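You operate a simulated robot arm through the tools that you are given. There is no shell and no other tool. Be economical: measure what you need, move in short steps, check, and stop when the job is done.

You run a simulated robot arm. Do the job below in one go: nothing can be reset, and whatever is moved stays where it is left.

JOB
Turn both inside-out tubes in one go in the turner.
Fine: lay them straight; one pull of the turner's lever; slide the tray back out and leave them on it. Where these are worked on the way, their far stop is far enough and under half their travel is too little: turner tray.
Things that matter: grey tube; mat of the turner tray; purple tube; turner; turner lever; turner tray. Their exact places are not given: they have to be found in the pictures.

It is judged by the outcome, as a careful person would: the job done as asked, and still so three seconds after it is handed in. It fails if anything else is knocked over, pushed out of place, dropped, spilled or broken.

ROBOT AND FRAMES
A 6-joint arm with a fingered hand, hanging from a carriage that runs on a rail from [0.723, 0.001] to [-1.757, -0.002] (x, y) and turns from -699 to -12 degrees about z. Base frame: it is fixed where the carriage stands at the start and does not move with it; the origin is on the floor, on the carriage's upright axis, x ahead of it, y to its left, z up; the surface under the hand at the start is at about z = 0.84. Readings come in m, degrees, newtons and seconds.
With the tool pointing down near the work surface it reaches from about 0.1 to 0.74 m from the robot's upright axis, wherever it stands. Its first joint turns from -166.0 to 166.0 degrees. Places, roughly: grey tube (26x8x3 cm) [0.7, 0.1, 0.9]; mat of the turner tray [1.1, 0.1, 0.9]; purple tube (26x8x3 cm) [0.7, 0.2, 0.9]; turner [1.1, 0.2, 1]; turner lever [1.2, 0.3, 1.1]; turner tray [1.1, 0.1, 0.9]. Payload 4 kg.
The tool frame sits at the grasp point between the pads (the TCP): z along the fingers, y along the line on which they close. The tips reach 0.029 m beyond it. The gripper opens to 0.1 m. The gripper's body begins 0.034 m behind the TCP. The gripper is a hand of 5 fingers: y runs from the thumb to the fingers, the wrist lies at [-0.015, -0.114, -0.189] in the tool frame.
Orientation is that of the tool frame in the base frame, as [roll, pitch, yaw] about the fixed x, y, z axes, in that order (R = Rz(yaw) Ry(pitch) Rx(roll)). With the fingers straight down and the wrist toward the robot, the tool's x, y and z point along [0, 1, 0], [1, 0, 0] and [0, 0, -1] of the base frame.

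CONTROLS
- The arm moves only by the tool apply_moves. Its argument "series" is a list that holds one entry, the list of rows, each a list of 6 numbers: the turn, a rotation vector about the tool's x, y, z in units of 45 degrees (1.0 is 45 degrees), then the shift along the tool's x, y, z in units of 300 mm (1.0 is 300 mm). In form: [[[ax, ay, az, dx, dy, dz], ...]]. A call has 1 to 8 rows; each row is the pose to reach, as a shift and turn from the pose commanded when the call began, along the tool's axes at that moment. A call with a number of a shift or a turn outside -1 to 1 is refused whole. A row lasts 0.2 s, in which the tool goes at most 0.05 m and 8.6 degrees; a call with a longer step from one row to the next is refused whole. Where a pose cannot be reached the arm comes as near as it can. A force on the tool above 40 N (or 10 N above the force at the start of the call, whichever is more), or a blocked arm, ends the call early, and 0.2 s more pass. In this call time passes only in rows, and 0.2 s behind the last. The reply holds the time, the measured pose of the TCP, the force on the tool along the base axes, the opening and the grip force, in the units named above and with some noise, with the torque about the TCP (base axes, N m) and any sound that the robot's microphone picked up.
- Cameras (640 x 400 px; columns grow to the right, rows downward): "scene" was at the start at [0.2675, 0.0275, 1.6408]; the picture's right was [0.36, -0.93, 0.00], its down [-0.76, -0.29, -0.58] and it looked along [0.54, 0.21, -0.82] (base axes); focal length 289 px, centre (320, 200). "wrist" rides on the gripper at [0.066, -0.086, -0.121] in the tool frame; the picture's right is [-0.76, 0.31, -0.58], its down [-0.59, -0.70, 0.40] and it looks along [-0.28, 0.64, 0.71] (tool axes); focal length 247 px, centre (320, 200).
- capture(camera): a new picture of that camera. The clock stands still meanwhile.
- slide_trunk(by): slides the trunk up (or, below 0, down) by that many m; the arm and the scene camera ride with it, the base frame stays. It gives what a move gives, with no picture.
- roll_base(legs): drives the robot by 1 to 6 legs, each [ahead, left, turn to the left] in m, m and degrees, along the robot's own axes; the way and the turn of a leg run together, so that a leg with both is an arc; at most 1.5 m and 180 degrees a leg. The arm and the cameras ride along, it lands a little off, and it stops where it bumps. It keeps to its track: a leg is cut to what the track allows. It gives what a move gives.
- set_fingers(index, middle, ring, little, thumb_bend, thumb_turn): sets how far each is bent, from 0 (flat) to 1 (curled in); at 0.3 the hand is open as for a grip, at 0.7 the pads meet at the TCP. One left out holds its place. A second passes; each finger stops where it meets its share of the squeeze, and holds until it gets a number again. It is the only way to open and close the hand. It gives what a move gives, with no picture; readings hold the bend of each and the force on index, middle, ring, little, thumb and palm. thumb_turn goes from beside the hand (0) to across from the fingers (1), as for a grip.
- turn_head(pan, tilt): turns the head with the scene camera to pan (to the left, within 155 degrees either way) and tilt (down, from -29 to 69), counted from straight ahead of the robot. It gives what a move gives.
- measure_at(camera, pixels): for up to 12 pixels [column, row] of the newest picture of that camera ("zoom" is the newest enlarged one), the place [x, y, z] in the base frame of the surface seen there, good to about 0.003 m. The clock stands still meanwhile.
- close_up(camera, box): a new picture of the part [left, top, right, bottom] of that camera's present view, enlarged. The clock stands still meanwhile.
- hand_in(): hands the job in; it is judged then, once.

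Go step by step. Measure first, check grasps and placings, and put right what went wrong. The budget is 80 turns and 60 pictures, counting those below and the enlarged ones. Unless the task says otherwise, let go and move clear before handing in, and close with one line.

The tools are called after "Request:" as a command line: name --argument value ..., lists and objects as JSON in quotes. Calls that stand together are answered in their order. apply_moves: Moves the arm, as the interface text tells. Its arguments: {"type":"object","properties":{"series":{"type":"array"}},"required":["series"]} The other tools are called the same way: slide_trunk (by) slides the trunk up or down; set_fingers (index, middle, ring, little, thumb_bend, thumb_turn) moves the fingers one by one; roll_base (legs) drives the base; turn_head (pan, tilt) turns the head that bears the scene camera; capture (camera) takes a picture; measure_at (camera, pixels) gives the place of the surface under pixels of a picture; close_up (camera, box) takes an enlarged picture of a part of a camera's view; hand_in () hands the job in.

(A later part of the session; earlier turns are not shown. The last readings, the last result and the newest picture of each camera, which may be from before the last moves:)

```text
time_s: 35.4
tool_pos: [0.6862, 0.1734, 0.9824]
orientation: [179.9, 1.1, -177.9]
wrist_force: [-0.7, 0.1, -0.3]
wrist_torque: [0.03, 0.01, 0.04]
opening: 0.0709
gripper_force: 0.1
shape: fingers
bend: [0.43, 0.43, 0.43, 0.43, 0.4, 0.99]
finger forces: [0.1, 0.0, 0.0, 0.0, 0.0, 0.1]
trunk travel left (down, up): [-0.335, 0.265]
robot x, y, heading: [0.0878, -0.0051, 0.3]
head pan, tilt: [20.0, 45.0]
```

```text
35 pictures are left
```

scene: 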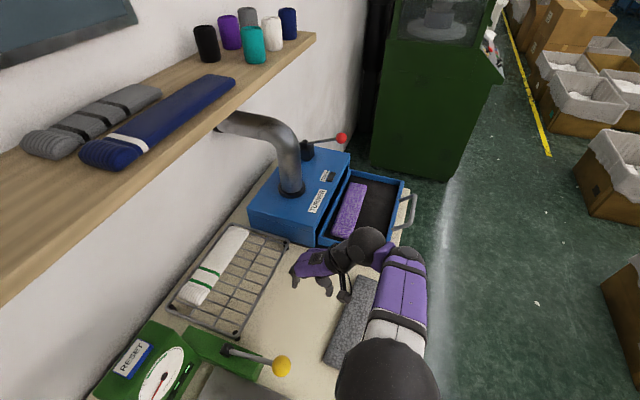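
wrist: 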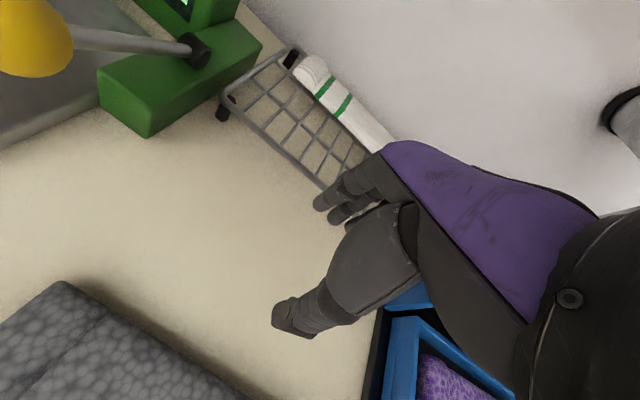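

The purple tube is in the tray at (352,208). I'll measure the grey tube's edges and the purple tube's corners in this view.

Request:
close_up --camera "scene" --box '[300, 160, 440, 380]'

Request:
measure_at --camera "wrist" --pixels '[[60, 285], [90, 300], [150, 335], [200, 365], [235, 390], [5, 318], [30, 300], [130, 390]]'

Request:
measure_at --camera "scene" --pixels '[[345, 184], [367, 187], [332, 236], [356, 240], [360, 277], [377, 281], [325, 358], [343, 366], [342, 320], [365, 318], [358, 210], [335, 340]]'

```text
1.82 times, centred on (370, 270) of scene
```

zoom: 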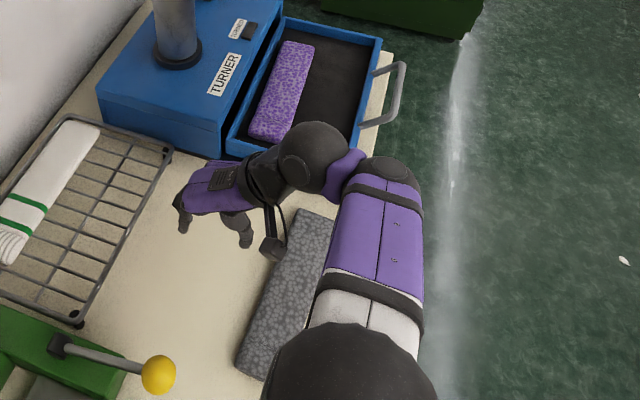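

```text
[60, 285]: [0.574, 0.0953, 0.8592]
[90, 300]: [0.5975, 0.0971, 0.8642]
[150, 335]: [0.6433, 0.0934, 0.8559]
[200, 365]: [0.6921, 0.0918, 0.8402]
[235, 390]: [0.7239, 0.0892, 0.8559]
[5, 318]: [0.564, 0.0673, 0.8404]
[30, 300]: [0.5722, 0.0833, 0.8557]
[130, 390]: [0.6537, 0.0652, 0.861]
```

```text
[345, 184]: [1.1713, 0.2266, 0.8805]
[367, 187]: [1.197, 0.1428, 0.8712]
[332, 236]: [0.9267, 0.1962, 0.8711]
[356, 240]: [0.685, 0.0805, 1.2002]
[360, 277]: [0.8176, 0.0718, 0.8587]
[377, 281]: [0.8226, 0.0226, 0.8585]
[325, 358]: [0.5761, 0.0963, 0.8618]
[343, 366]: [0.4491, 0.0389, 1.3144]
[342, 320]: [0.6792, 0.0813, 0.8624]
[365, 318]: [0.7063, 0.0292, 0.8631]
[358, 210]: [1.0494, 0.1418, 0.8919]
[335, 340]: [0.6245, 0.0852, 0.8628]
```

The grey tube is centred at about (0.695, 0.057) and tilted about -4.8°. I'll move over it at yaw 175 with the fingers open.

Request:
set_fingers --index 0.33 --middle 0.33 --ring 0.33 --little 0.33 --thumb_bend 0.34

Request:
apply_moves --series '[[[0, 0, 0.05, -0.005, -0.12, 0], [0, 0, 0.1, -0.01, -0.24, 0], [0, 0, 0.153, -0.017, -0.367, 0], [0, 0, 0.153, -0.017, -0.367, 0]]]'

Request:
slide_trunk --by -0.07

Request:
capture --camera "wrist"

```text
time_s: 36.4
tool_pos: [0.687, 0.1733, 0.982]
orientation: [179.9, 1.1, -177.9]
wrist_force: [0.3, -0.2, -0.3]
wrist_torque: [-0.01, 0.01, 0.02]
opening: 0.0902
gripper_force: 0.1
shape: fingers
bend: [0.33, 0.33, 0.33, 0.33, 0.34, 0.98]
finger forces: [0.0, 0.0, 0.0, 0.0, 0.1, 0.1]
trunk travel left (down, up): [-0.335, 0.265]
robot x, y, heading: [0.0856, 0.0013, 0.2]
head pan, tilt: [20.0, 45.0]
```

```text
time_s: 37.4
tool_pos: [0.6935, 0.0636, 0.9773]
orientation: [179.8, 1.1, 175.1]
wrist_force: [-0.6, -0.5, 0.4]
wrist_torque: [-0.01, 0.01, 0.01]
opening: 0.0901
gripper_force: 0.1
shape: fingers
bend: [0.33, 0.33, 0.33, 0.33, 0.34, 0.98]
finger forces: [0.1, 0.1, 0.0, 0.0, 0.1, 0.0]
trunk travel left (down, up): [-0.335, 0.265]
robot x, y, heading: [0.0877, -0.0011, 0.4]
head pan, tilt: [20.0, 45.0]
```

```text
time_s: 38.5
tool_pos: [0.6944, 0.0636, 0.9079]
orientation: [179.8, 1.1, 175.1]
wrist_force: [-0.4, 0.4, 1.0]
wrist_torque: [0.01, 0.0, 0.0]
opening: 0.0901
gripper_force: 0.0
shape: fingers
bend: [0.33, 0.33, 0.33, 0.33, 0.34, 0.98]
finger forces: [0.1, 0.0, 0.0, 0.0, 0.0, 0.0]
trunk travel left (down, up): [-0.265, 0.335]
robot x, y, heading: [0.0863, 0.0001, 0.4]
head pan, tilt: [20.0, 45.0]
```

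```text
33 pictures are left
```

wrist: 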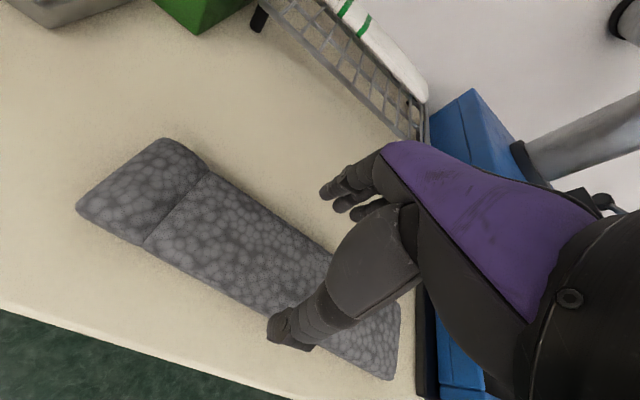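

The grey tube lies between the thumb and the fingers, just as the purple one did. I'll lower with the trunk and look.

Request:
slide_trunk --by -0.031

Request:
close_up --camera "wrist" --box '[220, 160, 440, 400]'

```text
time_s: 39.2
tool_pos: [0.6934, 0.0641, 0.8767]
orientation: [179.8, 1.2, 175.2]
wrist_force: [-0.5, -0.8, -0.5]
wrist_torque: [0.0, 0.0, 0.01]
opening: 0.0901
gripper_force: 0.2
shape: fingers
bend: [0.33, 0.33, 0.33, 0.33, 0.34, 0.98]
finger forces: [0.0, 0.1, 0.0, 0.0, 0.0, 0.0]
trunk travel left (down, up): [-0.234, 0.366]
robot x, y, heading: [0.0832, 0.0023, 0.4]
head pan, tilt: [20.0, 45.0]
```

```text
1.67 times, centred on (330, 280) of wrist
```

zoom: 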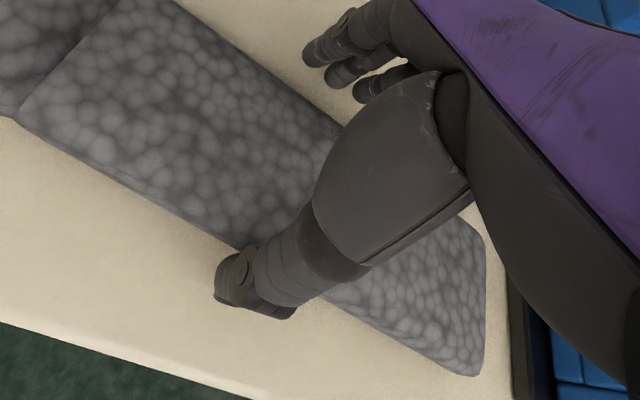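

No contact force shows. I'll close, lift with the trunk, and check.

Request:
set_fingers --index 0.55 --middle 0.55 --ring 0.55 --little 0.55 --thumb_bend 0.6

Request:
slide_trunk --by 0.14

Request:
capture --camera "wrist"

```text
time_s: 40.2
tool_pos: [0.6948, 0.0638, 0.8779]
orientation: [179.8, 1.1, 175.3]
wrist_force: [0.5, 1.4, 3.8]
wrist_torque: [-0.1, 0.03, 0.06]
opening: 0.0656
gripper_force: 15.1
shape: fingers
bend: [0.48, 0.5, 0.49, 0.55, 0.47, 0.99]
finger forces: [7.1, 4.3, 4.1, 0.0, 14.3, 0.0]
trunk travel left (down, up): [-0.234, 0.366]
robot x, y, heading: [0.088, -0.0045, 0.4]
head pan, tilt: [20.0, 45.0]
```

```text
time_s: 41.9
tool_pos: [0.6948, 0.0632, 1.0176]
orientation: [179.9, 0.9, 175.2]
wrist_force: [-0.7, 1.1, -1.2]
wrist_torque: [-0.01, -0.01, 0.02]
opening: 0.0653
gripper_force: 14.7
shape: fingers
bend: [0.48, 0.5, 0.49, 0.55, 0.47, 0.99]
finger forces: [6.6, 4.1, 3.9, 0.0, 14.6, 0.0]
trunk travel left (down, up): [-0.374, 0.226]
robot x, y, heading: [0.0867, -0.002, 0.2]
head pan, tilt: [20.0, 45.0]
```

```text
31 pictures are left
```

wrist: 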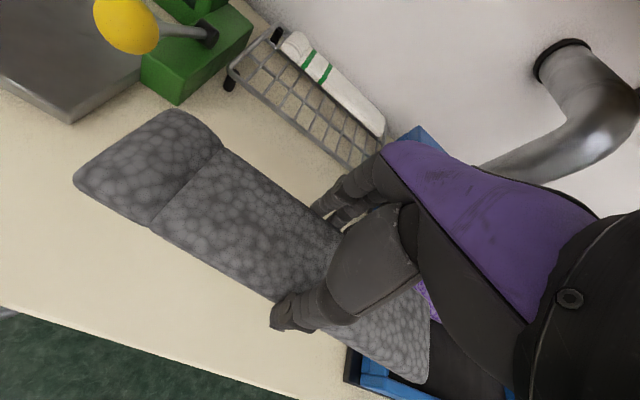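

The grey tube is held. I'll roll to the tray, turn about +6° and measure.

Request:
roll_base --legs '[[0.374, 0, 0]]'

Request:
apply_moves --series '[[[0, 0, -0.07, 0, 0.035, 0], [0, 0, -0.14, 0, 0.07, 0]]]'

Request:
capture --camera "wrist"

Request:
measure_at --camera "wrist" --pixels '[[175, 110], [82, 170], [225, 152], [155, 218], [265, 285], [425, 315], [418, 378], [290, 195], [420, 300], [435, 300]]'

```text
time_s: 44.3
tool_pos: [1.0765, 0.0633, 1.0175]
orientation: [179.8, 0.9, 175.1]
wrist_force: [-0.2, 0.1, 0.2]
wrist_torque: [0.04, 0.0, -0.05]
opening: 0.0655
gripper_force: 14.3
shape: fingers
bend: [0.48, 0.5, 0.49, 0.55, 0.47, 0.99]
finger forces: [6.6, 4.2, 3.7, 0.0, 14.6, 0.0]
trunk travel left (down, up): [-0.374, 0.226]
robot x, y, heading: [0.4676, -0.0032, 0.4]
head pan, tilt: [20.0, 45.0]
```

```text
time_s: 44.9
tool_pos: [1.0639, 0.0862, 1.0187]
orientation: [-180.0, 1.2, -178.6]
wrist_force: [-0.6, -0.3, 0.2]
wrist_torque: [0.02, -0.01, 0.0]
opening: 0.0657
gripper_force: 14.3
shape: fingers
bend: [0.48, 0.5, 0.49, 0.55, 0.47, 0.99]
finger forces: [6.5, 4.2, 3.8, 0.0, 14.6, 0.0]
out of reach, approached as far as the arm can: row 1, 2
trunk travel left (down, up): [-0.374, 0.226]
robot x, y, heading: [0.4666, 0.0011, 0.2]
head pan, tilt: [20.0, 45.0]
```

```text
30 pictures are left
```

wrist: 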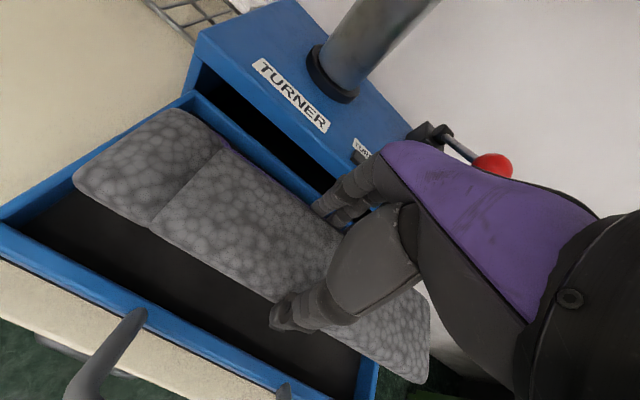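

```text
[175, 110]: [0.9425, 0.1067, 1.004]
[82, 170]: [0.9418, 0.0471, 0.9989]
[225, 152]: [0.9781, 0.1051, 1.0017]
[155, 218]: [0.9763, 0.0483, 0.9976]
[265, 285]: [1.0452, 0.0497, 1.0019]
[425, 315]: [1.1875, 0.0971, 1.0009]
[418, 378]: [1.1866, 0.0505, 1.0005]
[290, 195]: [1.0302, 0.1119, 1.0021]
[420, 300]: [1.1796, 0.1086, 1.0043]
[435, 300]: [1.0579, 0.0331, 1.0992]
```

The grey tube is straight over the tray (y 0.048–0.107, x 0.94–1.19). I'll nudge it +3 mm in y and lower almost to the mat.

Request:
apply_moves --series '[[[0, 0, 0.01, 0, 0.012, 0]]]'

Request:
slide_trunk --by -0.085

Request:
capture --camera "wrist"

Request:
close_up --camera "wrist" --box '[220, 160, 440, 400]'

```text
time_s: 45.3
tool_pos: [1.065, 0.0897, 1.0188]
orientation: [179.9, 1.2, -179.0]
wrist_force: [-0.5, 0.2, -0.4]
wrist_torque: [-0.01, -0.01, 0.0]
opening: 0.0656
gripper_force: 14.3
shape: fingers
bend: [0.48, 0.5, 0.49, 0.55, 0.47, 0.99]
finger forces: [6.6, 4.2, 3.8, 0.1, 14.5, 0.0]
trunk travel left (down, up): [-0.374, 0.226]
robot x, y, heading: [0.464, 0.0036, 0.3]
head pan, tilt: [20.0, 45.0]
```

```text
time_s: 46.5
tool_pos: [1.064, 0.089, 0.9351]
orientation: [179.9, 1.1, -179.0]
wrist_force: [-0.2, 0.5, 0.5]
wrist_torque: [0.02, -0.03, 0.01]
opening: 0.0657
gripper_force: 14.9
shape: fingers
bend: [0.48, 0.5, 0.49, 0.55, 0.47, 0.99]
finger forces: [6.6, 4.3, 3.9, 0.1, 14.7, 0.0]
trunk travel left (down, up): [-0.289, 0.311]
robot x, y, heading: [0.4714, -0.0009, 0.4]
head pan, tilt: [20.0, 45.0]
```

```text
29 pictures are left
```

wrist: 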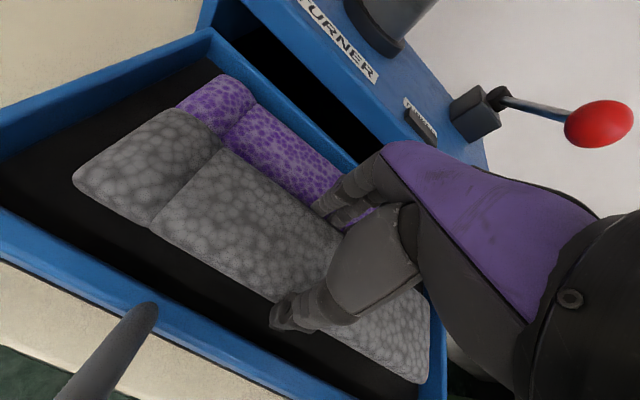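

```text
1.67 times, centred on (330, 280) of wrist
```

zoom: 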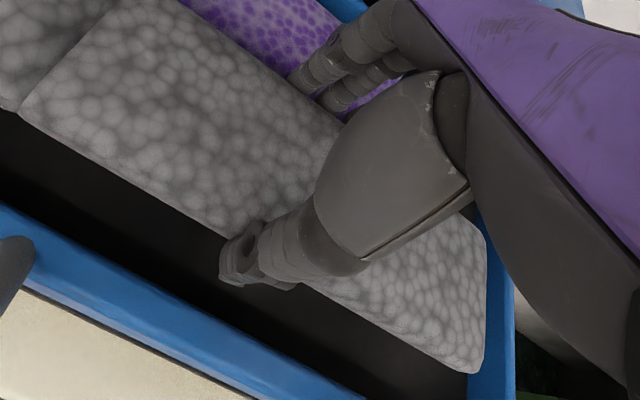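

There is ample room on the thumb side, but the fingers may be close over the purple tube. I'll measure that gap.

Request:
measure_at --camera "wrist" --pixels '[[265, 175], [270, 168], [240, 140], [325, 190], [322, 205], [340, 222], [235, 300], [255, 325], [120, 235], [110, 275], [210, 85], [240, 155]]'

```text
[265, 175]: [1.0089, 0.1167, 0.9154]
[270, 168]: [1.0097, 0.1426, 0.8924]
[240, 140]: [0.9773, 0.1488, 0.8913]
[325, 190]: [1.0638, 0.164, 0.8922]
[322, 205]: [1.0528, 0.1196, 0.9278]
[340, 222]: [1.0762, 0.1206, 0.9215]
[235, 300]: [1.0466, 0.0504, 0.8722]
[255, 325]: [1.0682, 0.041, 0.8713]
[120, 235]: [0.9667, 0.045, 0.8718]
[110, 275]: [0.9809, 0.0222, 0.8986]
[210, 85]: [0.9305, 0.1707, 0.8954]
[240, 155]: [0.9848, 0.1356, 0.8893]
```

The grey edge is at y≈0.117 and the purple edge at ≈0.135, while the tray's inner wall is at ≈0.03. I'll shift 6 mm toward -y, then lower to the mat.

Request:
apply_moves --series '[[[0, 0, 0, 0, -0.02, 0]]]'

Request:
slide_trunk --by -0.021

Request:
capture --camera "wrist"

Request:
measure_at --camera "wrist" --pixels '[[175, 110], [82, 170], [225, 152], [155, 218], [265, 285], [425, 315], [418, 378], [425, 300], [280, 185], [295, 185], [255, 315], [265, 330]]'

```text
time_s: 46.9
tool_pos: [1.0637, 0.0833, 0.9356]
orientation: [179.9, 1.0, -179.1]
wrist_force: [-0.2, 0.0, -0.4]
wrist_torque: [0.0, 0.0, -0.01]
opening: 0.0656
gripper_force: 14.2
shape: fingers
bend: [0.48, 0.5, 0.49, 0.55, 0.47, 0.99]
finger forces: [6.6, 4.3, 3.8, 0.0, 14.6, 0.0]
trunk travel left (down, up): [-0.289, 0.311]
robot x, y, heading: [0.4709, 0.0019, -0.0]
head pan, tilt: [20.0, 45.0]
```

```text
time_s: 47.6
tool_pos: [1.0646, 0.0838, 0.9143]
orientation: [179.9, 1.2, -179.0]
wrist_force: [-0.7, -0.7, -0.1]
wrist_torque: [-0.04, -0.01, 0.0]
opening: 0.0652
gripper_force: 14.8
shape: fingers
bend: [0.48, 0.5, 0.49, 0.55, 0.47, 0.99]
finger forces: [6.6, 4.2, 3.7, 0.1, 14.6, 0.0]
trunk travel left (down, up): [-0.268, 0.332]
robot x, y, heading: [0.472, 0.0032, 0.3]
head pan, tilt: [20.0, 45.0]
```

```text
27 pictures are left
```

wrist: 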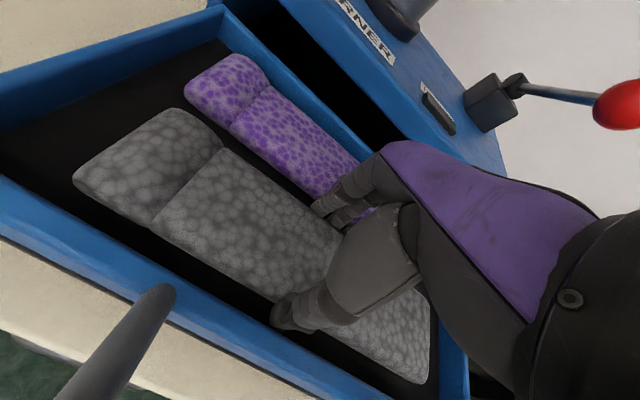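

```text
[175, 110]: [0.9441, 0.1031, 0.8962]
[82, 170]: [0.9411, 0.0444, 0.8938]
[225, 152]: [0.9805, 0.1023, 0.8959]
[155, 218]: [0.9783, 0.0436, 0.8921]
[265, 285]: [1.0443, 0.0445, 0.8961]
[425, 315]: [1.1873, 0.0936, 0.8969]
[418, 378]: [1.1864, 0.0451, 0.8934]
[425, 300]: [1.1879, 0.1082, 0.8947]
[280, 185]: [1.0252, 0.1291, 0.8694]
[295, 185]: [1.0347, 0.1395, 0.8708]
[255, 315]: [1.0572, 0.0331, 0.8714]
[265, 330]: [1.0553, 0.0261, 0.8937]
```

The grey tube is straight (edge at y≈0.044 along its whole length) and a few mm above the mat. I'll lower 3 mm, open slightly, and rise.

Request:
slide_trunk --by -0.004

Request:
set_fingers --index 0.44 --middle 0.45 --ring 0.45 --little 0.45 --thumb_bend 0.43

Request:
slide_trunk --by 0.12

Request:
capture --camera "wrist"

Request:
capture --camera "scene"

```text
time_s: 48.1
tool_pos: [1.0644, 0.084, 0.911]
orientation: [180.0, 1.1, -179.0]
wrist_force: [0.2, 0.5, -0.9]
wrist_torque: [0.01, 0.02, -0.02]
opening: 0.0654
gripper_force: 14.5
shape: fingers
bend: [0.48, 0.5, 0.49, 0.55, 0.47, 0.99]
finger forces: [6.6, 4.2, 3.9, 0.0, 14.6, 0.1]
trunk travel left (down, up): [-0.264, 0.336]
robot x, y, heading: [0.4663, 0.0011, -0.1]
head pan, tilt: [20.0, 45.0]
```

```text
time_s: 49.1
tool_pos: [1.0643, 0.0836, 0.9094]
orientation: [179.9, 1.1, -179.0]
wrist_force: [-0.2, -0.5, -2.0]
wrist_torque: [0.01, 0.02, -0.04]
opening: 0.0692
gripper_force: 0.9
shape: fingers
bend: [0.44, 0.45, 0.45, 0.45, 0.42, 0.99]
finger forces: [0.5, 0.3, 0.4, 0.1, 1.3, 0.0]
trunk travel left (down, up): [-0.264, 0.336]
robot x, y, heading: [0.4704, -0.0015, 0.0]
head pan, tilt: [20.0, 45.0]
```

```text
time_s: 50.6
tool_pos: [1.063, 0.0837, 1.03]
orientation: [179.9, 1.0, -179.1]
wrist_force: [-0.3, -0.1, -0.3]
wrist_torque: [-0.02, -0.02, 0.02]
opening: 0.0692
gripper_force: 0.8
shape: fingers
bend: [0.44, 0.45, 0.45, 0.45, 0.42, 0.99]
finger forces: [0.6, 0.4, 0.4, 0.0, 1.3, 0.0]
trunk travel left (down, up): [-0.384, 0.216]
robot x, y, heading: [0.4654, 0.0023, 0.2]
head pan, tilt: [20.0, 45.0]
```

```text
26 pictures are left
```

wrist: 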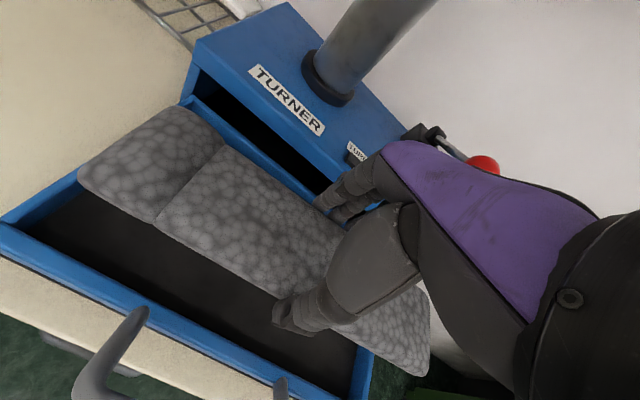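

```text
25 pictures are left
```

scene: 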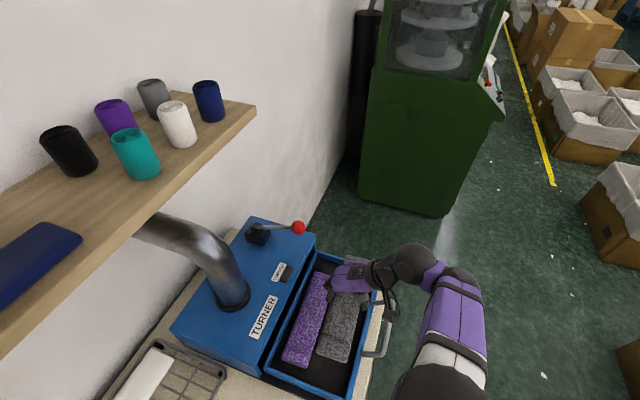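

The grey tube was still lightly held (thumb 1.3 N) and came up with the hand. I'll lower it back and open a little wider.

Request:
slide_trunk --by -0.12

Request:
set_fingers --index 0.4 --middle 0.41 --ring 0.41 --little 0.42 --thumb_bend 0.38

Request:
capture --camera "wrist"

```text
time_s: 52.1
tool_pos: [1.0645, 0.083, 0.9103]
orientation: [179.9, 1.0, -179.1]
wrist_force: [-0.5, -0.1, -1.2]
wrist_torque: [-0.01, 0.01, -0.01]
opening: 0.0694
gripper_force: 1.4
shape: fingers
bend: [0.44, 0.45, 0.45, 0.45, 0.42, 0.99]
finger forces: [0.7, 0.2, 0.3, 0.0, 1.2, 0.1]
trunk travel left (down, up): [-0.264, 0.336]
robot x, y, heading: [0.4656, -0.001, 0.3]
head pan, tilt: [20.0, 45.0]
```

```text
time_s: 53.1
tool_pos: [1.0638, 0.0835, 0.911]
orientation: [179.9, 1.1, -179.0]
wrist_force: [-0.1, 0.1, -0.2]
wrist_torque: [0.01, 0.01, 0.02]
opening: 0.076
gripper_force: 0.2
shape: fingers
bend: [0.4, 0.41, 0.41, 0.42, 0.38, 0.99]
finger forces: [0.0, 0.0, 0.0, 0.0, 0.7, 0.0]
trunk travel left (down, up): [-0.264, 0.336]
robot x, y, heading: [0.4681, 0.0006, 0.2]
head pan, tilt: [20.0, 45.0]
```

```text
24 pictures are left
```

wrist: 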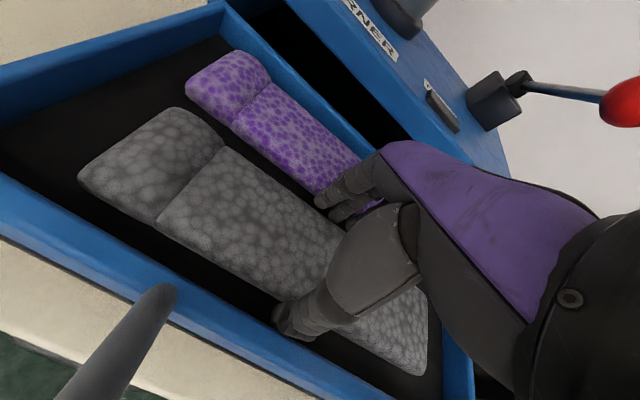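

The fingers are free. I'll rise and check that the tube stayed.

Request:
slide_trunk --by 0.13

Request:
turn_head --pan 12 --tilt 58

Request:
capture --camera "wrist"

Request:
capture --camera "scene"

```text
time_s: 54.7
tool_pos: [1.0636, 0.0842, 1.0402]
orientation: [179.9, 1.1, -179.0]
wrist_force: [-0.5, 0.0, 0.3]
wrist_torque: [0.0, 0.0, 0.0]
opening: 0.0768
gripper_force: 0.1
shape: fingers
bend: [0.4, 0.41, 0.41, 0.42, 0.38, 0.99]
finger forces: [0.0, 0.0, 0.0, 0.1, 0.0, 0.1]
trunk travel left (down, up): [-0.394, 0.206]
robot x, y, heading: [0.471, 0.0003, 0.2]
head pan, tilt: [20.0, 45.0]
```

```text
time_s: 55.5
tool_pos: [1.063, 0.0842, 1.0401]
orientation: [180.0, 1.1, -179.0]
wrist_force: [0.3, -0.7, -0.6]
wrist_torque: [0.06, -0.02, 0.01]
opening: 0.0767
gripper_force: 0.0
shape: fingers
bend: [0.4, 0.41, 0.41, 0.42, 0.38, 0.99]
finger forces: [0.0, 0.0, 0.0, 0.1, 0.0, 0.0]
trunk travel left (down, up): [-0.394, 0.206]
robot x, y, heading: [0.4656, 0.0032, 0.0]
head pan, tilt: [12.0, 58.0]
```

```text
23 pictures are left
```

wrist: 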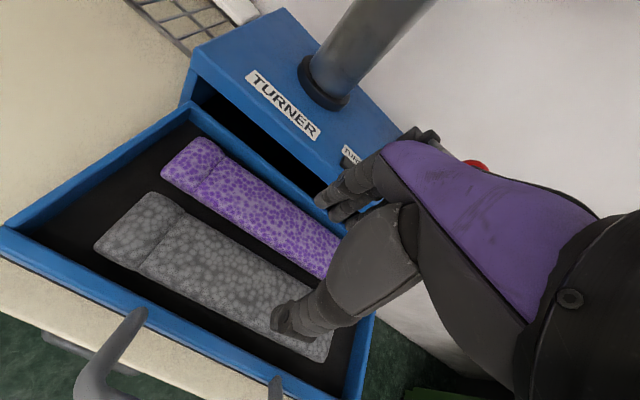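

```text
22 pictures are left
```

scene: 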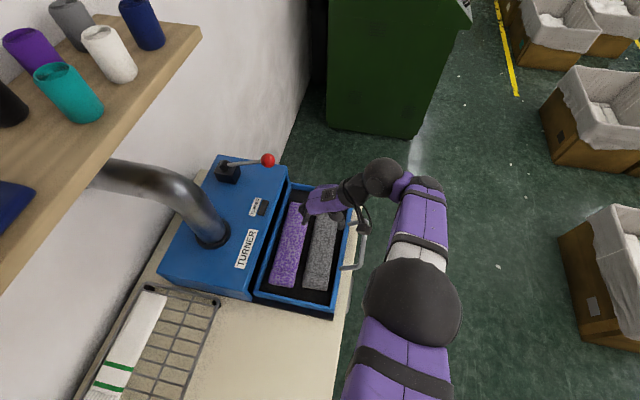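

Both tubes lie straight on the mat. Next I'll grip the tray handle (bar at y≈-0.028, z≈0.94, x 1.00–1.12) with this same hand direction, so I'll open up and go above it.

Request:
set_fingers --index 0.36 --middle 0.36 --ring 0.36 --little 0.36 --thumb_bend 0.36

Request:
apply_moves --series '[[[0, 0, 0, 0, -0.13, 0], [0, 0, 0.01, 0, -0.26, 0], [0, 0, 0.02, 0, -0.373, 0], [0, 0, 0.02, 0, -0.373, 0]]]'

Request:
slide_trunk --by -0.05

Request:
capture --camera "wrist"

```text
time_s: 56.5
tool_pos: [1.0639, 0.0839, 1.0395]
orientation: [179.9, 1.2, -179.0]
wrist_force: [-0.2, -0.1, -0.1]
wrist_torque: [0.01, 0.03, -0.03]
opening: 0.0839
gripper_force: 0.2
shape: fingers
bend: [0.36, 0.36, 0.36, 0.36, 0.36, 0.98]
finger forces: [0.1, 0.0, 0.1, 0.0, 0.0, 0.0]
trunk travel left (down, up): [-0.394, 0.206]
robot x, y, heading: [0.4663, -0.0046, 0.4]
head pan, tilt: [12.0, 58.0]
```

```text
time_s: 57.5
tool_pos: [1.043, -0.0211, 1.0445]
orientation: [-179.9, 1.3, 179.8]
wrist_force: [-0.6, 0.5, -0.8]
wrist_torque: [0.04, -0.01, -0.02]
opening: 0.0836
gripper_force: 0.0
shape: fingers
bend: [0.36, 0.36, 0.36, 0.36, 0.36, 0.98]
finger forces: [0.1, 0.1, 0.1, 0.0, 0.1, 0.1]
out of reach, approached as far as the arm can: row 1, 2, 3, 4
trunk travel left (down, up): [-0.394, 0.206]
robot x, y, heading: [0.4647, -0.0023, -0.0]
head pan, tilt: [12.0, 58.0]
```

```text
time_s: 58.4
tool_pos: [1.0426, -0.0207, 0.9947]
orientation: [-179.8, 1.4, 179.9]
wrist_force: [-0.7, 0.2, 0.6]
wrist_torque: [0.03, 0.0, -0.01]
opening: 0.0842
gripper_force: 0.1
shape: fingers
bend: [0.36, 0.36, 0.36, 0.36, 0.36, 0.98]
finger forces: [0.0, 0.0, 0.1, 0.0, 0.1, 0.0]
trunk travel left (down, up): [-0.344, 0.256]
robot x, y, heading: [0.4707, -0.0023, 0.2]
head pan, tilt: [12.0, 58.0]
```

```text
21 pictures are left
```

wrist: 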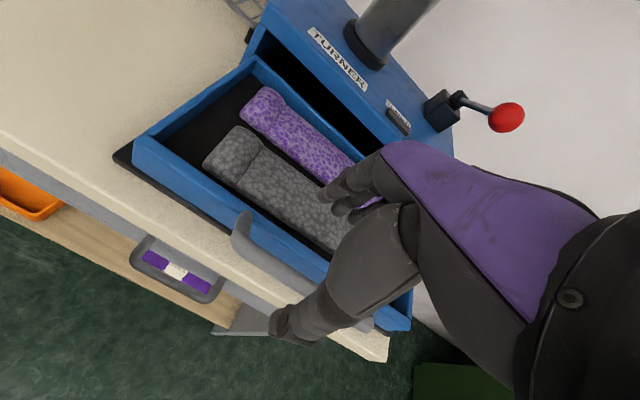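

The hand is over the handle bar, with the fingers between bar and tray and the thumb outside. I'll centre in x with a small roll and lower.

Request:
roll_base --legs '[[0.018, 0, 0]]'

Request:
slide_trunk --by -0.035

Request:
capture --camera "wrist"

Request:
measure_at --camera "wrist" --pixels '[[245, 225], [265, 265], [300, 285], [275, 330], [330, 195], [345, 205], [285, 262]]'

```text
time_s: 59.2
tool_pos: [1.0593, -0.0211, 0.994]
orientation: [-179.9, 1.2, 179.8]
wrist_force: [0.2, 0.0, 0.4]
wrist_torque: [-0.03, 0.03, -0.02]
opening: 0.084
gripper_force: 0.0
shape: fingers
bend: [0.36, 0.36, 0.36, 0.36, 0.36, 0.98]
finger forces: [0.1, 0.0, 0.1, 0.0, 0.1, 0.0]
trunk travel left (down, up): [-0.344, 0.256]
robot x, y, heading: [0.4891, 0.0003, 0.1]
head pan, tilt: [12.0, 58.0]
```

```text
time_s: 60.0
tool_pos: [1.061, -0.0214, 0.9577]
orientation: [-179.9, 1.3, 179.9]
wrist_force: [0.1, 0.4, 0.0]
wrist_torque: [-0.05, 0.03, 0.0]
opening: 0.0842
gripper_force: 0.1
shape: fingers
bend: [0.36, 0.36, 0.36, 0.36, 0.36, 0.98]
finger forces: [0.0, 0.0, 0.0, 0.0, 0.0, 0.0]
trunk travel left (down, up): [-0.309, 0.291]
robot x, y, heading: [0.4846, 0.0004, 0.3]
head pan, tilt: [12.0, 58.0]
```

```text
20 pictures are left
```

wrist: 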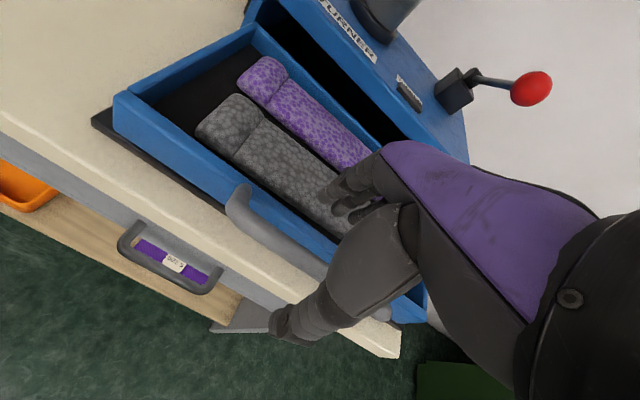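

```text
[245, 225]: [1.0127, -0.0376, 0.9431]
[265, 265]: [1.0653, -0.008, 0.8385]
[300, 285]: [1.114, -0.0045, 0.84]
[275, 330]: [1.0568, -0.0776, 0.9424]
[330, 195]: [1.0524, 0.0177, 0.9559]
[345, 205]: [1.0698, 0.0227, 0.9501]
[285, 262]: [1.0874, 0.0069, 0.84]
```

The bar lies between the thumb (y≈-0.077) and the fingers (y≈+0.02). I'll lower 2 cm and close on it.

Request:
slide_trunk --by -0.019

Request:
set_fingers --index 0.65 --middle 0.65 --ring 0.65 --little 0.65 --thumb_bend 0.65

Request:
capture --camera "wrist"

```text
time_s: 60.6
tool_pos: [1.0606, -0.0212, 0.9407]
orientation: [-179.9, 1.3, 179.9]
wrist_force: [-0.3, -0.3, -0.7]
wrist_torque: [0.02, 0.0, -0.02]
opening: 0.0841
gripper_force: 0.1
shape: fingers
bend: [0.36, 0.36, 0.36, 0.36, 0.36, 0.98]
finger forces: [0.0, 0.0, 0.1, 0.0, 0.1, 0.0]
trunk travel left (down, up): [-0.29, 0.31]
robot x, y, heading: [0.4893, -0.0014, 0.2]
head pan, tilt: [12.0, 58.0]
```

```text
time_s: 61.6
tool_pos: [1.0609, -0.0219, 0.9398]
orientation: [-179.9, 1.3, 179.8]
wrist_force: [0.0, -1.6, 0.2]
wrist_torque: [-0.01, 0.0, 0.0]
opening: 0.015
gripper_force: 0.6
shape: fingers
bend: [0.65, 0.65, 0.65, 0.65, 0.64, 1.0]
finger forces: [0.0, 0.1, 0.0, 0.1, 1.2, 0.1]
trunk travel left (down, up): [-0.29, 0.31]
robot x, y, heading: [0.4845, 0.0003, -0.1]
head pan, tilt: [12.0, 58.0]
```

```text
19 pictures are left
```

wrist: 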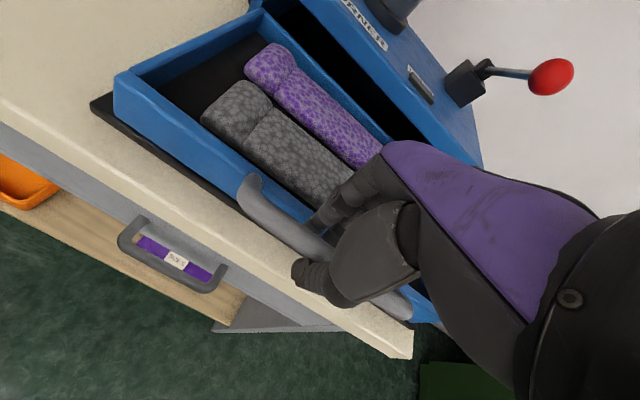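

The hand closes loosely around the bar. I'll push the tray in along +y, gently, and watch the force and reach.

Request:
apply_moves --series '[[[0, 0, 0, 0, 0.05, 0], [0, 0, 0, 0, 0.12, 0], [0, 0, 0, 0, 0.19, 0], [0, 0, 0, 0, 0.26, 0], [0, 0, 0, 0, 0.33, 0]]]'

Request:
capture --camera "wrist"

```text
time_s: 62.8
tool_pos: [1.0769, 0.0788, 0.9352]
orientation: [-179.9, 1.1, 179.8]
wrist_force: [-1.1, -0.8, 0.1]
wrist_torque: [0.02, 0.01, 0.04]
opening: 0.0141
gripper_force: 0.0
shape: fingers
bend: [0.65, 0.65, 0.65, 0.65, 0.65, 1.0]
finger forces: [0.0, 0.0, 0.0, 0.1, 0.1, 0.0]
out of reach, approached as far as the arm can: row 1, 2, 3, 4, 5
trunk travel left (down, up): [-0.29, 0.31]
robot x, y, heading: [0.4861, -0.0012, 0.2]
head pan, tilt: [12.0, 58.0]
```

```text
18 pictures are left
```

wrist: 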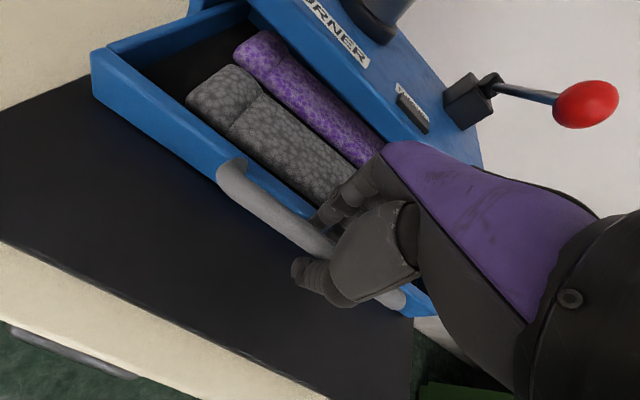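

The tray followed in by about 0.1 m while the hand drifted +1.6 cm in x along the bar. I'll roll back that much and keep pushing.

Request:
roll_base --legs '[[-0.022, 0, 0]]'

Request:
apply_moves --series '[[[0, 0, 0, 0, 0.06, 0], [0, 0, 0, 0, 0.13, 0], [0, 0, 0, 0, 0.2, 0], [0, 0, 0, 0, 0.27, 0], [0, 0, 0, 0, 0.34, 0], [0, 0, 0, 0, 0.4, 0]]]'

Request:
capture --camera "wrist"

Request:
capture --camera "scene"

```text
time_s: 63.6
tool_pos: [1.0544, 0.0796, 0.9344]
orientation: [180.0, 1.0, 179.9]
wrist_force: [0.3, 0.0, 0.8]
wrist_torque: [-0.04, 0.04, 0.03]
opening: 0.0136
gripper_force: 0.1
shape: fingers
bend: [0.65, 0.65, 0.65, 0.65, 0.65, 1.0]
finger forces: [0.0, 0.0, 0.0, 0.0, 0.1, 0.1]
trunk travel left (down, up): [-0.29, 0.31]
robot x, y, heading: [0.4651, 0.0005, 0.3]
head pan, tilt: [12.0, 58.0]
```

```text
time_s: 65.0
tool_pos: [1.0541, 0.1943, 0.9355]
orientation: [-179.9, 1.2, 179.7]
wrist_force: [-1.9, -13.4, 2.5]
wrist_torque: [0.26, -0.05, -0.04]
opening: 0.0188
gripper_force: 6.0
shape: fingers
bend: [0.65, 0.68, 0.65, 0.65, 0.63, 1.0]
finger forces: [0.1, 7.3, 0.0, 0.0, 5.8, 0.0]
trunk travel left (down, up): [-0.29, 0.31]
robot x, y, heading: [0.4644, -0.0008, 0.0]
head pan, tilt: [12.0, 58.0]
```

```text
17 pictures are left
```

wrist: 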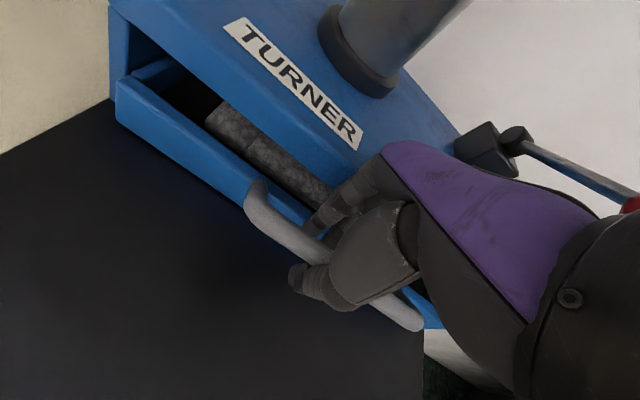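

```text
16 pictures are left
```

scene: 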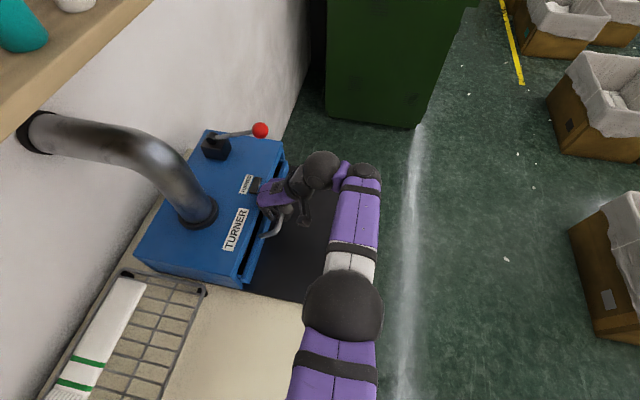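

There is now 13 N of resistance, partly on the middle finger at 7 N, and a gap is still visible between the tray front and the turner. I'll measure where the tray front stands and whether my fingers are the block.

Request:
measure_at --camera "wrist" --pixels '[[160, 105], [200, 135], [150, 60], [240, 95], [255, 190], [270, 220], [330, 195], [325, 215], [345, 165], [300, 140], [230, 118], [300, 175]]'

Request:
close_up --camera "wrist" --box '[220, 100, 440, 340]'

```text
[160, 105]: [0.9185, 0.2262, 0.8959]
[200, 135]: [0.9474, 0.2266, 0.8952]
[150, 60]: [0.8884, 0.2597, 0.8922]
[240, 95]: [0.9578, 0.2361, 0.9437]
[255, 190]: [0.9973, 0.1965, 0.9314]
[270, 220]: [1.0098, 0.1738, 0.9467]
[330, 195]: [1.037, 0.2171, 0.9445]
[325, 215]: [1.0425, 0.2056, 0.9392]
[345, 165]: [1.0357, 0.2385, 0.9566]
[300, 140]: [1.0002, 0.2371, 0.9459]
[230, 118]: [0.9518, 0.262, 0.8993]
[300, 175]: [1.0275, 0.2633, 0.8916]
```

```text
1.67 times, centred on (330, 220) of wrist
```

zoom: 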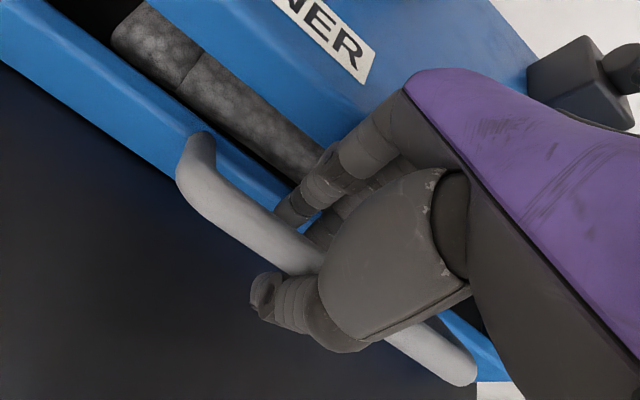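

The turner face is at y≈0.237, and my knuckles touch it while the tray front still has 1–1.5 cm to go. I'll open, rise, step back outside the bar, and push with the fingers' backs from outside.

Request:
set_fingers --index 0.5 --middle 0.5 --ring 0.5 --little 0.5 --thumb_bend 0.45

Request:
slide_trunk --by 0.06

Request:
apply_moves --series '[[[0, 0, 0, 0, -0.1, 0], [0, 0, 0, 0, -0.2, 0], [0, 0, 0, 0, -0.24, 0]]]'

Request:
set_fingers --index 0.68 --middle 0.68 --ring 0.68 --little 0.68 --thumb_bend 0.66

Request:
capture --camera "wrist"

```text
time_s: 66.0
tool_pos: [1.0557, 0.1918, 0.9346]
orientation: [-179.8, 1.1, 179.8]
wrist_force: [1.7, -23.7, 1.6]
wrist_torque: [0.43, 0.0, -0.41]
opening: 0.0559
gripper_force: 11.9
shape: fingers
bend: [0.5, 0.67, 0.53, 0.5, 0.45, 0.99]
finger forces: [0.0, 17.6, 5.8, 0.0, 0.0, 0.0]
trunk travel left (down, up): [-0.29, 0.31]
robot x, y, heading: [0.4653, 0.0004, 0.3]
head pan, tilt: [12.0, 58.0]
```

```text
time_s: 67.0
tool_pos: [1.0536, 0.1997, 0.995]
orientation: [-180.0, 1.1, 179.9]
wrist_force: [0.5, -0.2, 0.5]
wrist_torque: [-0.01, 0.06, -0.01]
opening: 0.056
gripper_force: 0.0
shape: fingers
bend: [0.5, 0.5, 0.5, 0.5, 0.45, 0.99]
finger forces: [0.0, 0.0, 0.0, 0.0, 0.0, 0.1]
trunk travel left (down, up): [-0.35, 0.25]
robot x, y, heading: [0.4654, 0.0031, 0.2]
head pan, tilt: [12.0, 58.0]
```

```text
time_s: 67.8
tool_pos: [1.0539, 0.125, 0.9951]
orientation: [180.0, 1.1, 179.9]
wrist_force: [0.4, -0.2, -0.5]
wrist_torque: [0.03, -0.01, -0.03]
opening: 0.0559
gripper_force: 0.1
shape: fingers
bend: [0.5, 0.5, 0.5, 0.5, 0.45, 0.99]
finger forces: [0.0, 0.0, 0.0, 0.0, 0.0, 0.1]
trunk travel left (down, up): [-0.35, 0.25]
robot x, y, heading: [0.465, -0.0, 0.4]
head pan, tilt: [12.0, 58.0]
```

```text
time_s: 68.8
tool_pos: [1.0548, 0.1258, 0.9966]
orientation: [-180.0, 1.1, 179.9]
wrist_force: [-0.3, 0.1, 0.0]
wrist_torque: [0.02, 0.01, -0.02]
opening: 0.0088
gripper_force: 0.1
shape: fingers
bend: [0.68, 0.68, 0.68, 0.68, 0.66, 1.0]
finger forces: [0.1, 0.0, 0.1, 0.0, 0.0, 0.0]
trunk travel left (down, up): [-0.35, 0.25]
robot x, y, heading: [0.4638, 0.0014, 0.1]
head pan, tilt: [12.0, 58.0]
```

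```text
14 pictures are left
```

wrist: 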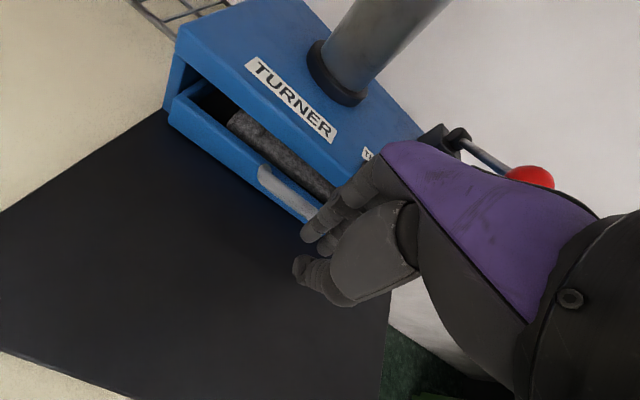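

The fist is just outside the bar. I'll back off 2 cm more, lower and push +y.

Request:
apply_moves --series '[[[0, 0, 0, 0, -0.08, 0]]]'

Request:
slide_trunk --by -0.065

Request:
apply_moves --series '[[[0, 0, 0, 0, 0.06, 0], [0, 0, 0, 0, 0.11, 0], [0, 0, 0, 0, 0.15, 0], [0, 0, 0, 0, 0.18, 0], [0, 0, 0, 0, 0.21, 0], [0, 0, 0, 0, 0.24, 0], [0, 0, 0, 0, 0.27, 0]]]'

Request:
capture --camera "wrist"

```text
time_s: 69.2
tool_pos: [1.0547, 0.1031, 0.9935]
orientation: [-180.0, 0.9, 180.0]
wrist_force: [-0.6, 0.9, -0.5]
wrist_torque: [-0.02, 0.05, -0.03]
opening: 0.0087
gripper_force: 0.1
shape: fingers
bend: [0.68, 0.68, 0.68, 0.68, 0.66, 1.0]
finger forces: [0.0, 0.0, 0.1, 0.1, 0.1, 0.1]
trunk travel left (down, up): [-0.35, 0.25]
robot x, y, heading: [0.4651, 0.0031, 0.6]
head pan, tilt: [12.0, 58.0]
```

```text
time_s: 70.2
tool_pos: [1.0548, 0.1034, 0.9288]
orientation: [180.0, 1.1, 179.9]
wrist_force: [0.5, 0.1, 0.7]
wrist_torque: [-0.04, -0.05, 0.04]
opening: 0.0088
gripper_force: 0.1
shape: fingers
bend: [0.68, 0.68, 0.68, 0.68, 0.66, 1.0]
finger forces: [0.1, 0.0, 0.0, 0.1, 0.0, 0.0]
trunk travel left (down, up): [-0.285, 0.315]
robot x, y, heading: [0.4615, -0.0039, -0.0]
head pan, tilt: [12.0, 58.0]
```

```text
time_s: 71.2
tool_pos: [1.0568, 0.1401, 0.9307]
orientation: [-179.4, 1.3, 179.3]
wrist_force: [-7.8, -23.1, 10.0]
wrist_torque: [0.61, -0.25, -0.14]
opening: 0.0099
gripper_force: 12.5
shape: fingers
bend: [0.68, 0.7, 0.68, 0.68, 0.66, 1.0]
finger forces: [0.0, 16.0, 9.0, 0.1, 0.0, 0.0]
trunk travel left (down, up): [-0.285, 0.315]
robot x, y, heading: [0.4617, 0.0005, 0.0]
head pan, tilt: [12.0, 58.0]
stopped in row 4: the force on the tool passed its limit at 43 N (the readings are from after the stop); the commanded pose is now the measured one
```

```text
13 pictures are left
```

wrist: 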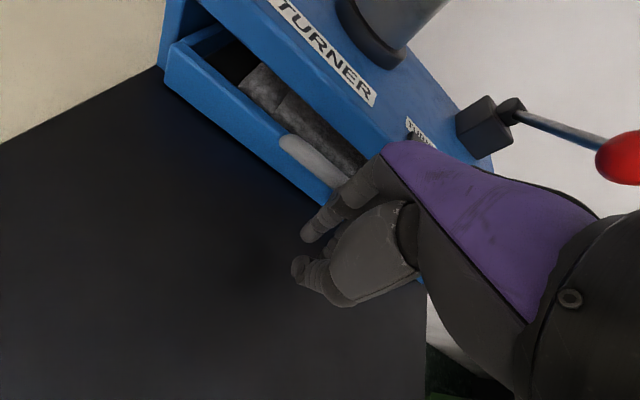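

Request:
measure_at --camera "wrist" --pixels '[[200, 75], [230, 95], [260, 120], [285, 140], [250, 55], [300, 85], [215, 110], [305, 150], [180, 45], [225, 72], [330, 115], [300, 205]]'

Request:
close_up --camera "wrist" --box '[150, 0, 450, 250]'

```text
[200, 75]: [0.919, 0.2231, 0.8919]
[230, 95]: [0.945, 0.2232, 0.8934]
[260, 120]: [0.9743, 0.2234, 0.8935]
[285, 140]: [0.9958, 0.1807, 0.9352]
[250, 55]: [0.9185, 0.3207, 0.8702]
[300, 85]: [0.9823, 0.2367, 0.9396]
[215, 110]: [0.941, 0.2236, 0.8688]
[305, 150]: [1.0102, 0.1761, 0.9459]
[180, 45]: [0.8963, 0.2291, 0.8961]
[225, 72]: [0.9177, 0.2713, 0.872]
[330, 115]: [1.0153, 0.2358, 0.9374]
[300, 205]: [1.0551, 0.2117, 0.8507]
```

```text
1.60 times, centred on (300, 125) of wrist
```

zoom: 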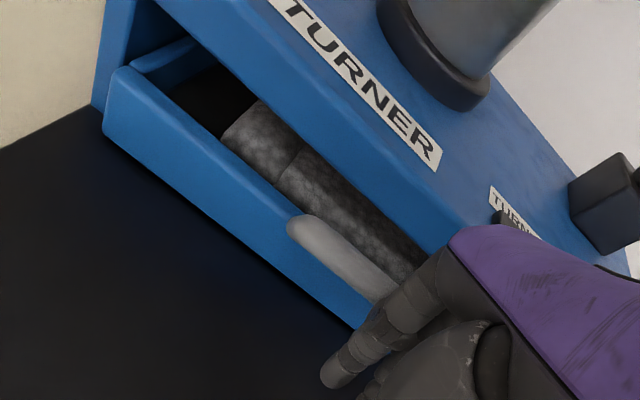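

The tray front stays at y≈0.2235, 0.20 m in from where it started. It resisted a 43 N push with nothing else touching, so it is at its far stop. I'll back off, raise the hand and move toward the lever ball (1.175, 0.255, 1.08).

Request:
apply_moves --series '[[[0, 0, 0, 0, -0.1, 0], [0, 0, 0, 0, -0.16, 0]]]'

Request:
slide_trunk --by 0.23

Request:
roll_base --legs '[[0.11, 0, 0]]'

Request:
capture --camera "wrist"

```text
time_s: 71.8
tool_pos: [1.0562, 0.1003, 0.9307]
orientation: [-179.9, 1.1, 179.5]
wrist_force: [-0.5, 1.1, 0.3]
wrist_torque: [0.01, 0.03, -0.01]
opening: 0.0087
gripper_force: 0.1
shape: fingers
bend: [0.68, 0.68, 0.68, 0.68, 0.66, 1.0]
finger forces: [0.1, 0.1, 0.1, 0.0, 0.1, 0.1]
trunk travel left (down, up): [-0.285, 0.315]
robot x, y, heading: [0.4592, 0.0012, 0.0]
head pan, tilt: [12.0, 58.0]
```

```text
time_s: 74.2
tool_pos: [1.0557, 0.0998, 1.1613]
orientation: [-179.8, 1.2, 179.6]
wrist_force: [-0.3, -0.7, -0.9]
wrist_torque: [0.02, -0.02, 0.01]
opening: 0.0091
gripper_force: 0.0
shape: fingers
bend: [0.68, 0.68, 0.68, 0.68, 0.66, 1.0]
finger forces: [0.1, 0.0, 0.0, 0.0, 0.0, 0.0]
trunk travel left (down, up): [-0.515, 0.085]
robot x, y, heading: [0.4649, 0.0019, 0.1]
head pan, tilt: [12.0, 58.0]
```

```text
time_s: 75.4
tool_pos: [1.1645, 0.0997, 1.1614]
orientation: [-179.9, 1.3, 179.6]
wrist_force: [-0.2, -0.1, 0.4]
wrist_torque: [-0.02, 0.03, -0.01]
opening: 0.0089
gripper_force: 0.0
shape: fingers
bend: [0.68, 0.68, 0.68, 0.68, 0.66, 1.0]
finger forces: [0.1, 0.0, 0.0, 0.1, 0.1, 0.0]
trunk travel left (down, up): [-0.515, 0.085]
robot x, y, heading: [0.5735, -0.0, 0.1]
head pan, tilt: [12.0, 58.0]
```

```text
11 pictures are left
```

wrist: 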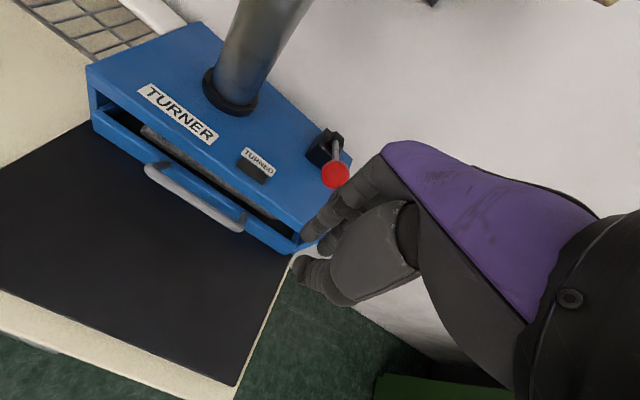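

The ball at (335,173) is still where it was. I'll move the closed fist over it (y≈0.25) and then press down.

Request:
apply_moves --series '[[[0, 0, 0, 0, 0.13, 0], [0, 0, 0, -0.01, 0.26, 0], [0, 0, 0, -0.02, 0.39, 0], [0, 0, 0, -0.025, 0.497, 0], [0, 0, 0, -0.025, 0.497, 0]]]'

Request:
capture --camera "wrist"

Request:
measure_at --camera "wrist" --pixels '[[270, 250], [280, 235], [310, 230], [300, 275], [330, 200], [240, 190]]'

```text
time_s: 76.6
tool_pos: [1.1767, 0.2511, 1.1606]
orientation: [-179.8, 1.2, 179.6]
wrist_force: [0.5, 0.2, 0.7]
wrist_torque: [-0.01, 0.02, 0.05]
opening: 0.009
gripper_force: 0.1
shape: fingers
bend: [0.68, 0.68, 0.68, 0.68, 0.66, 1.0]
finger forces: [0.0, 0.0, 0.0, 0.0, 0.0, 0.0]
trunk travel left (down, up): [-0.515, 0.085]
robot x, y, heading: [0.5727, 0.0001, -0.0]
head pan, tilt: [12.0, 58.0]
```

```text
10 pictures are left
```

wrist: 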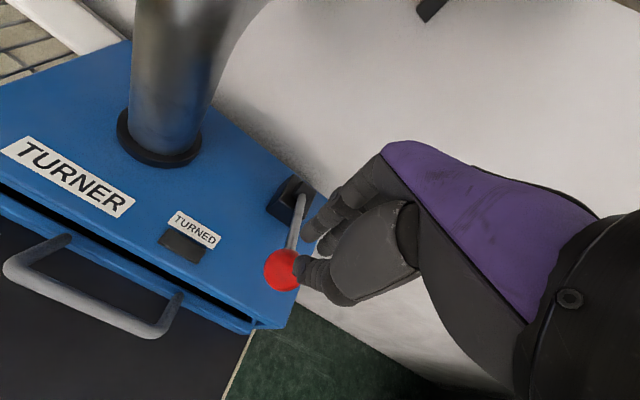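

```text
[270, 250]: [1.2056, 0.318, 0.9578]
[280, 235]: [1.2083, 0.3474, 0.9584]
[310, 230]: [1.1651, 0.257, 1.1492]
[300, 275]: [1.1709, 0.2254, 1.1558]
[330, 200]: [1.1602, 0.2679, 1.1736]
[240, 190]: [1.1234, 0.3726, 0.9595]
```

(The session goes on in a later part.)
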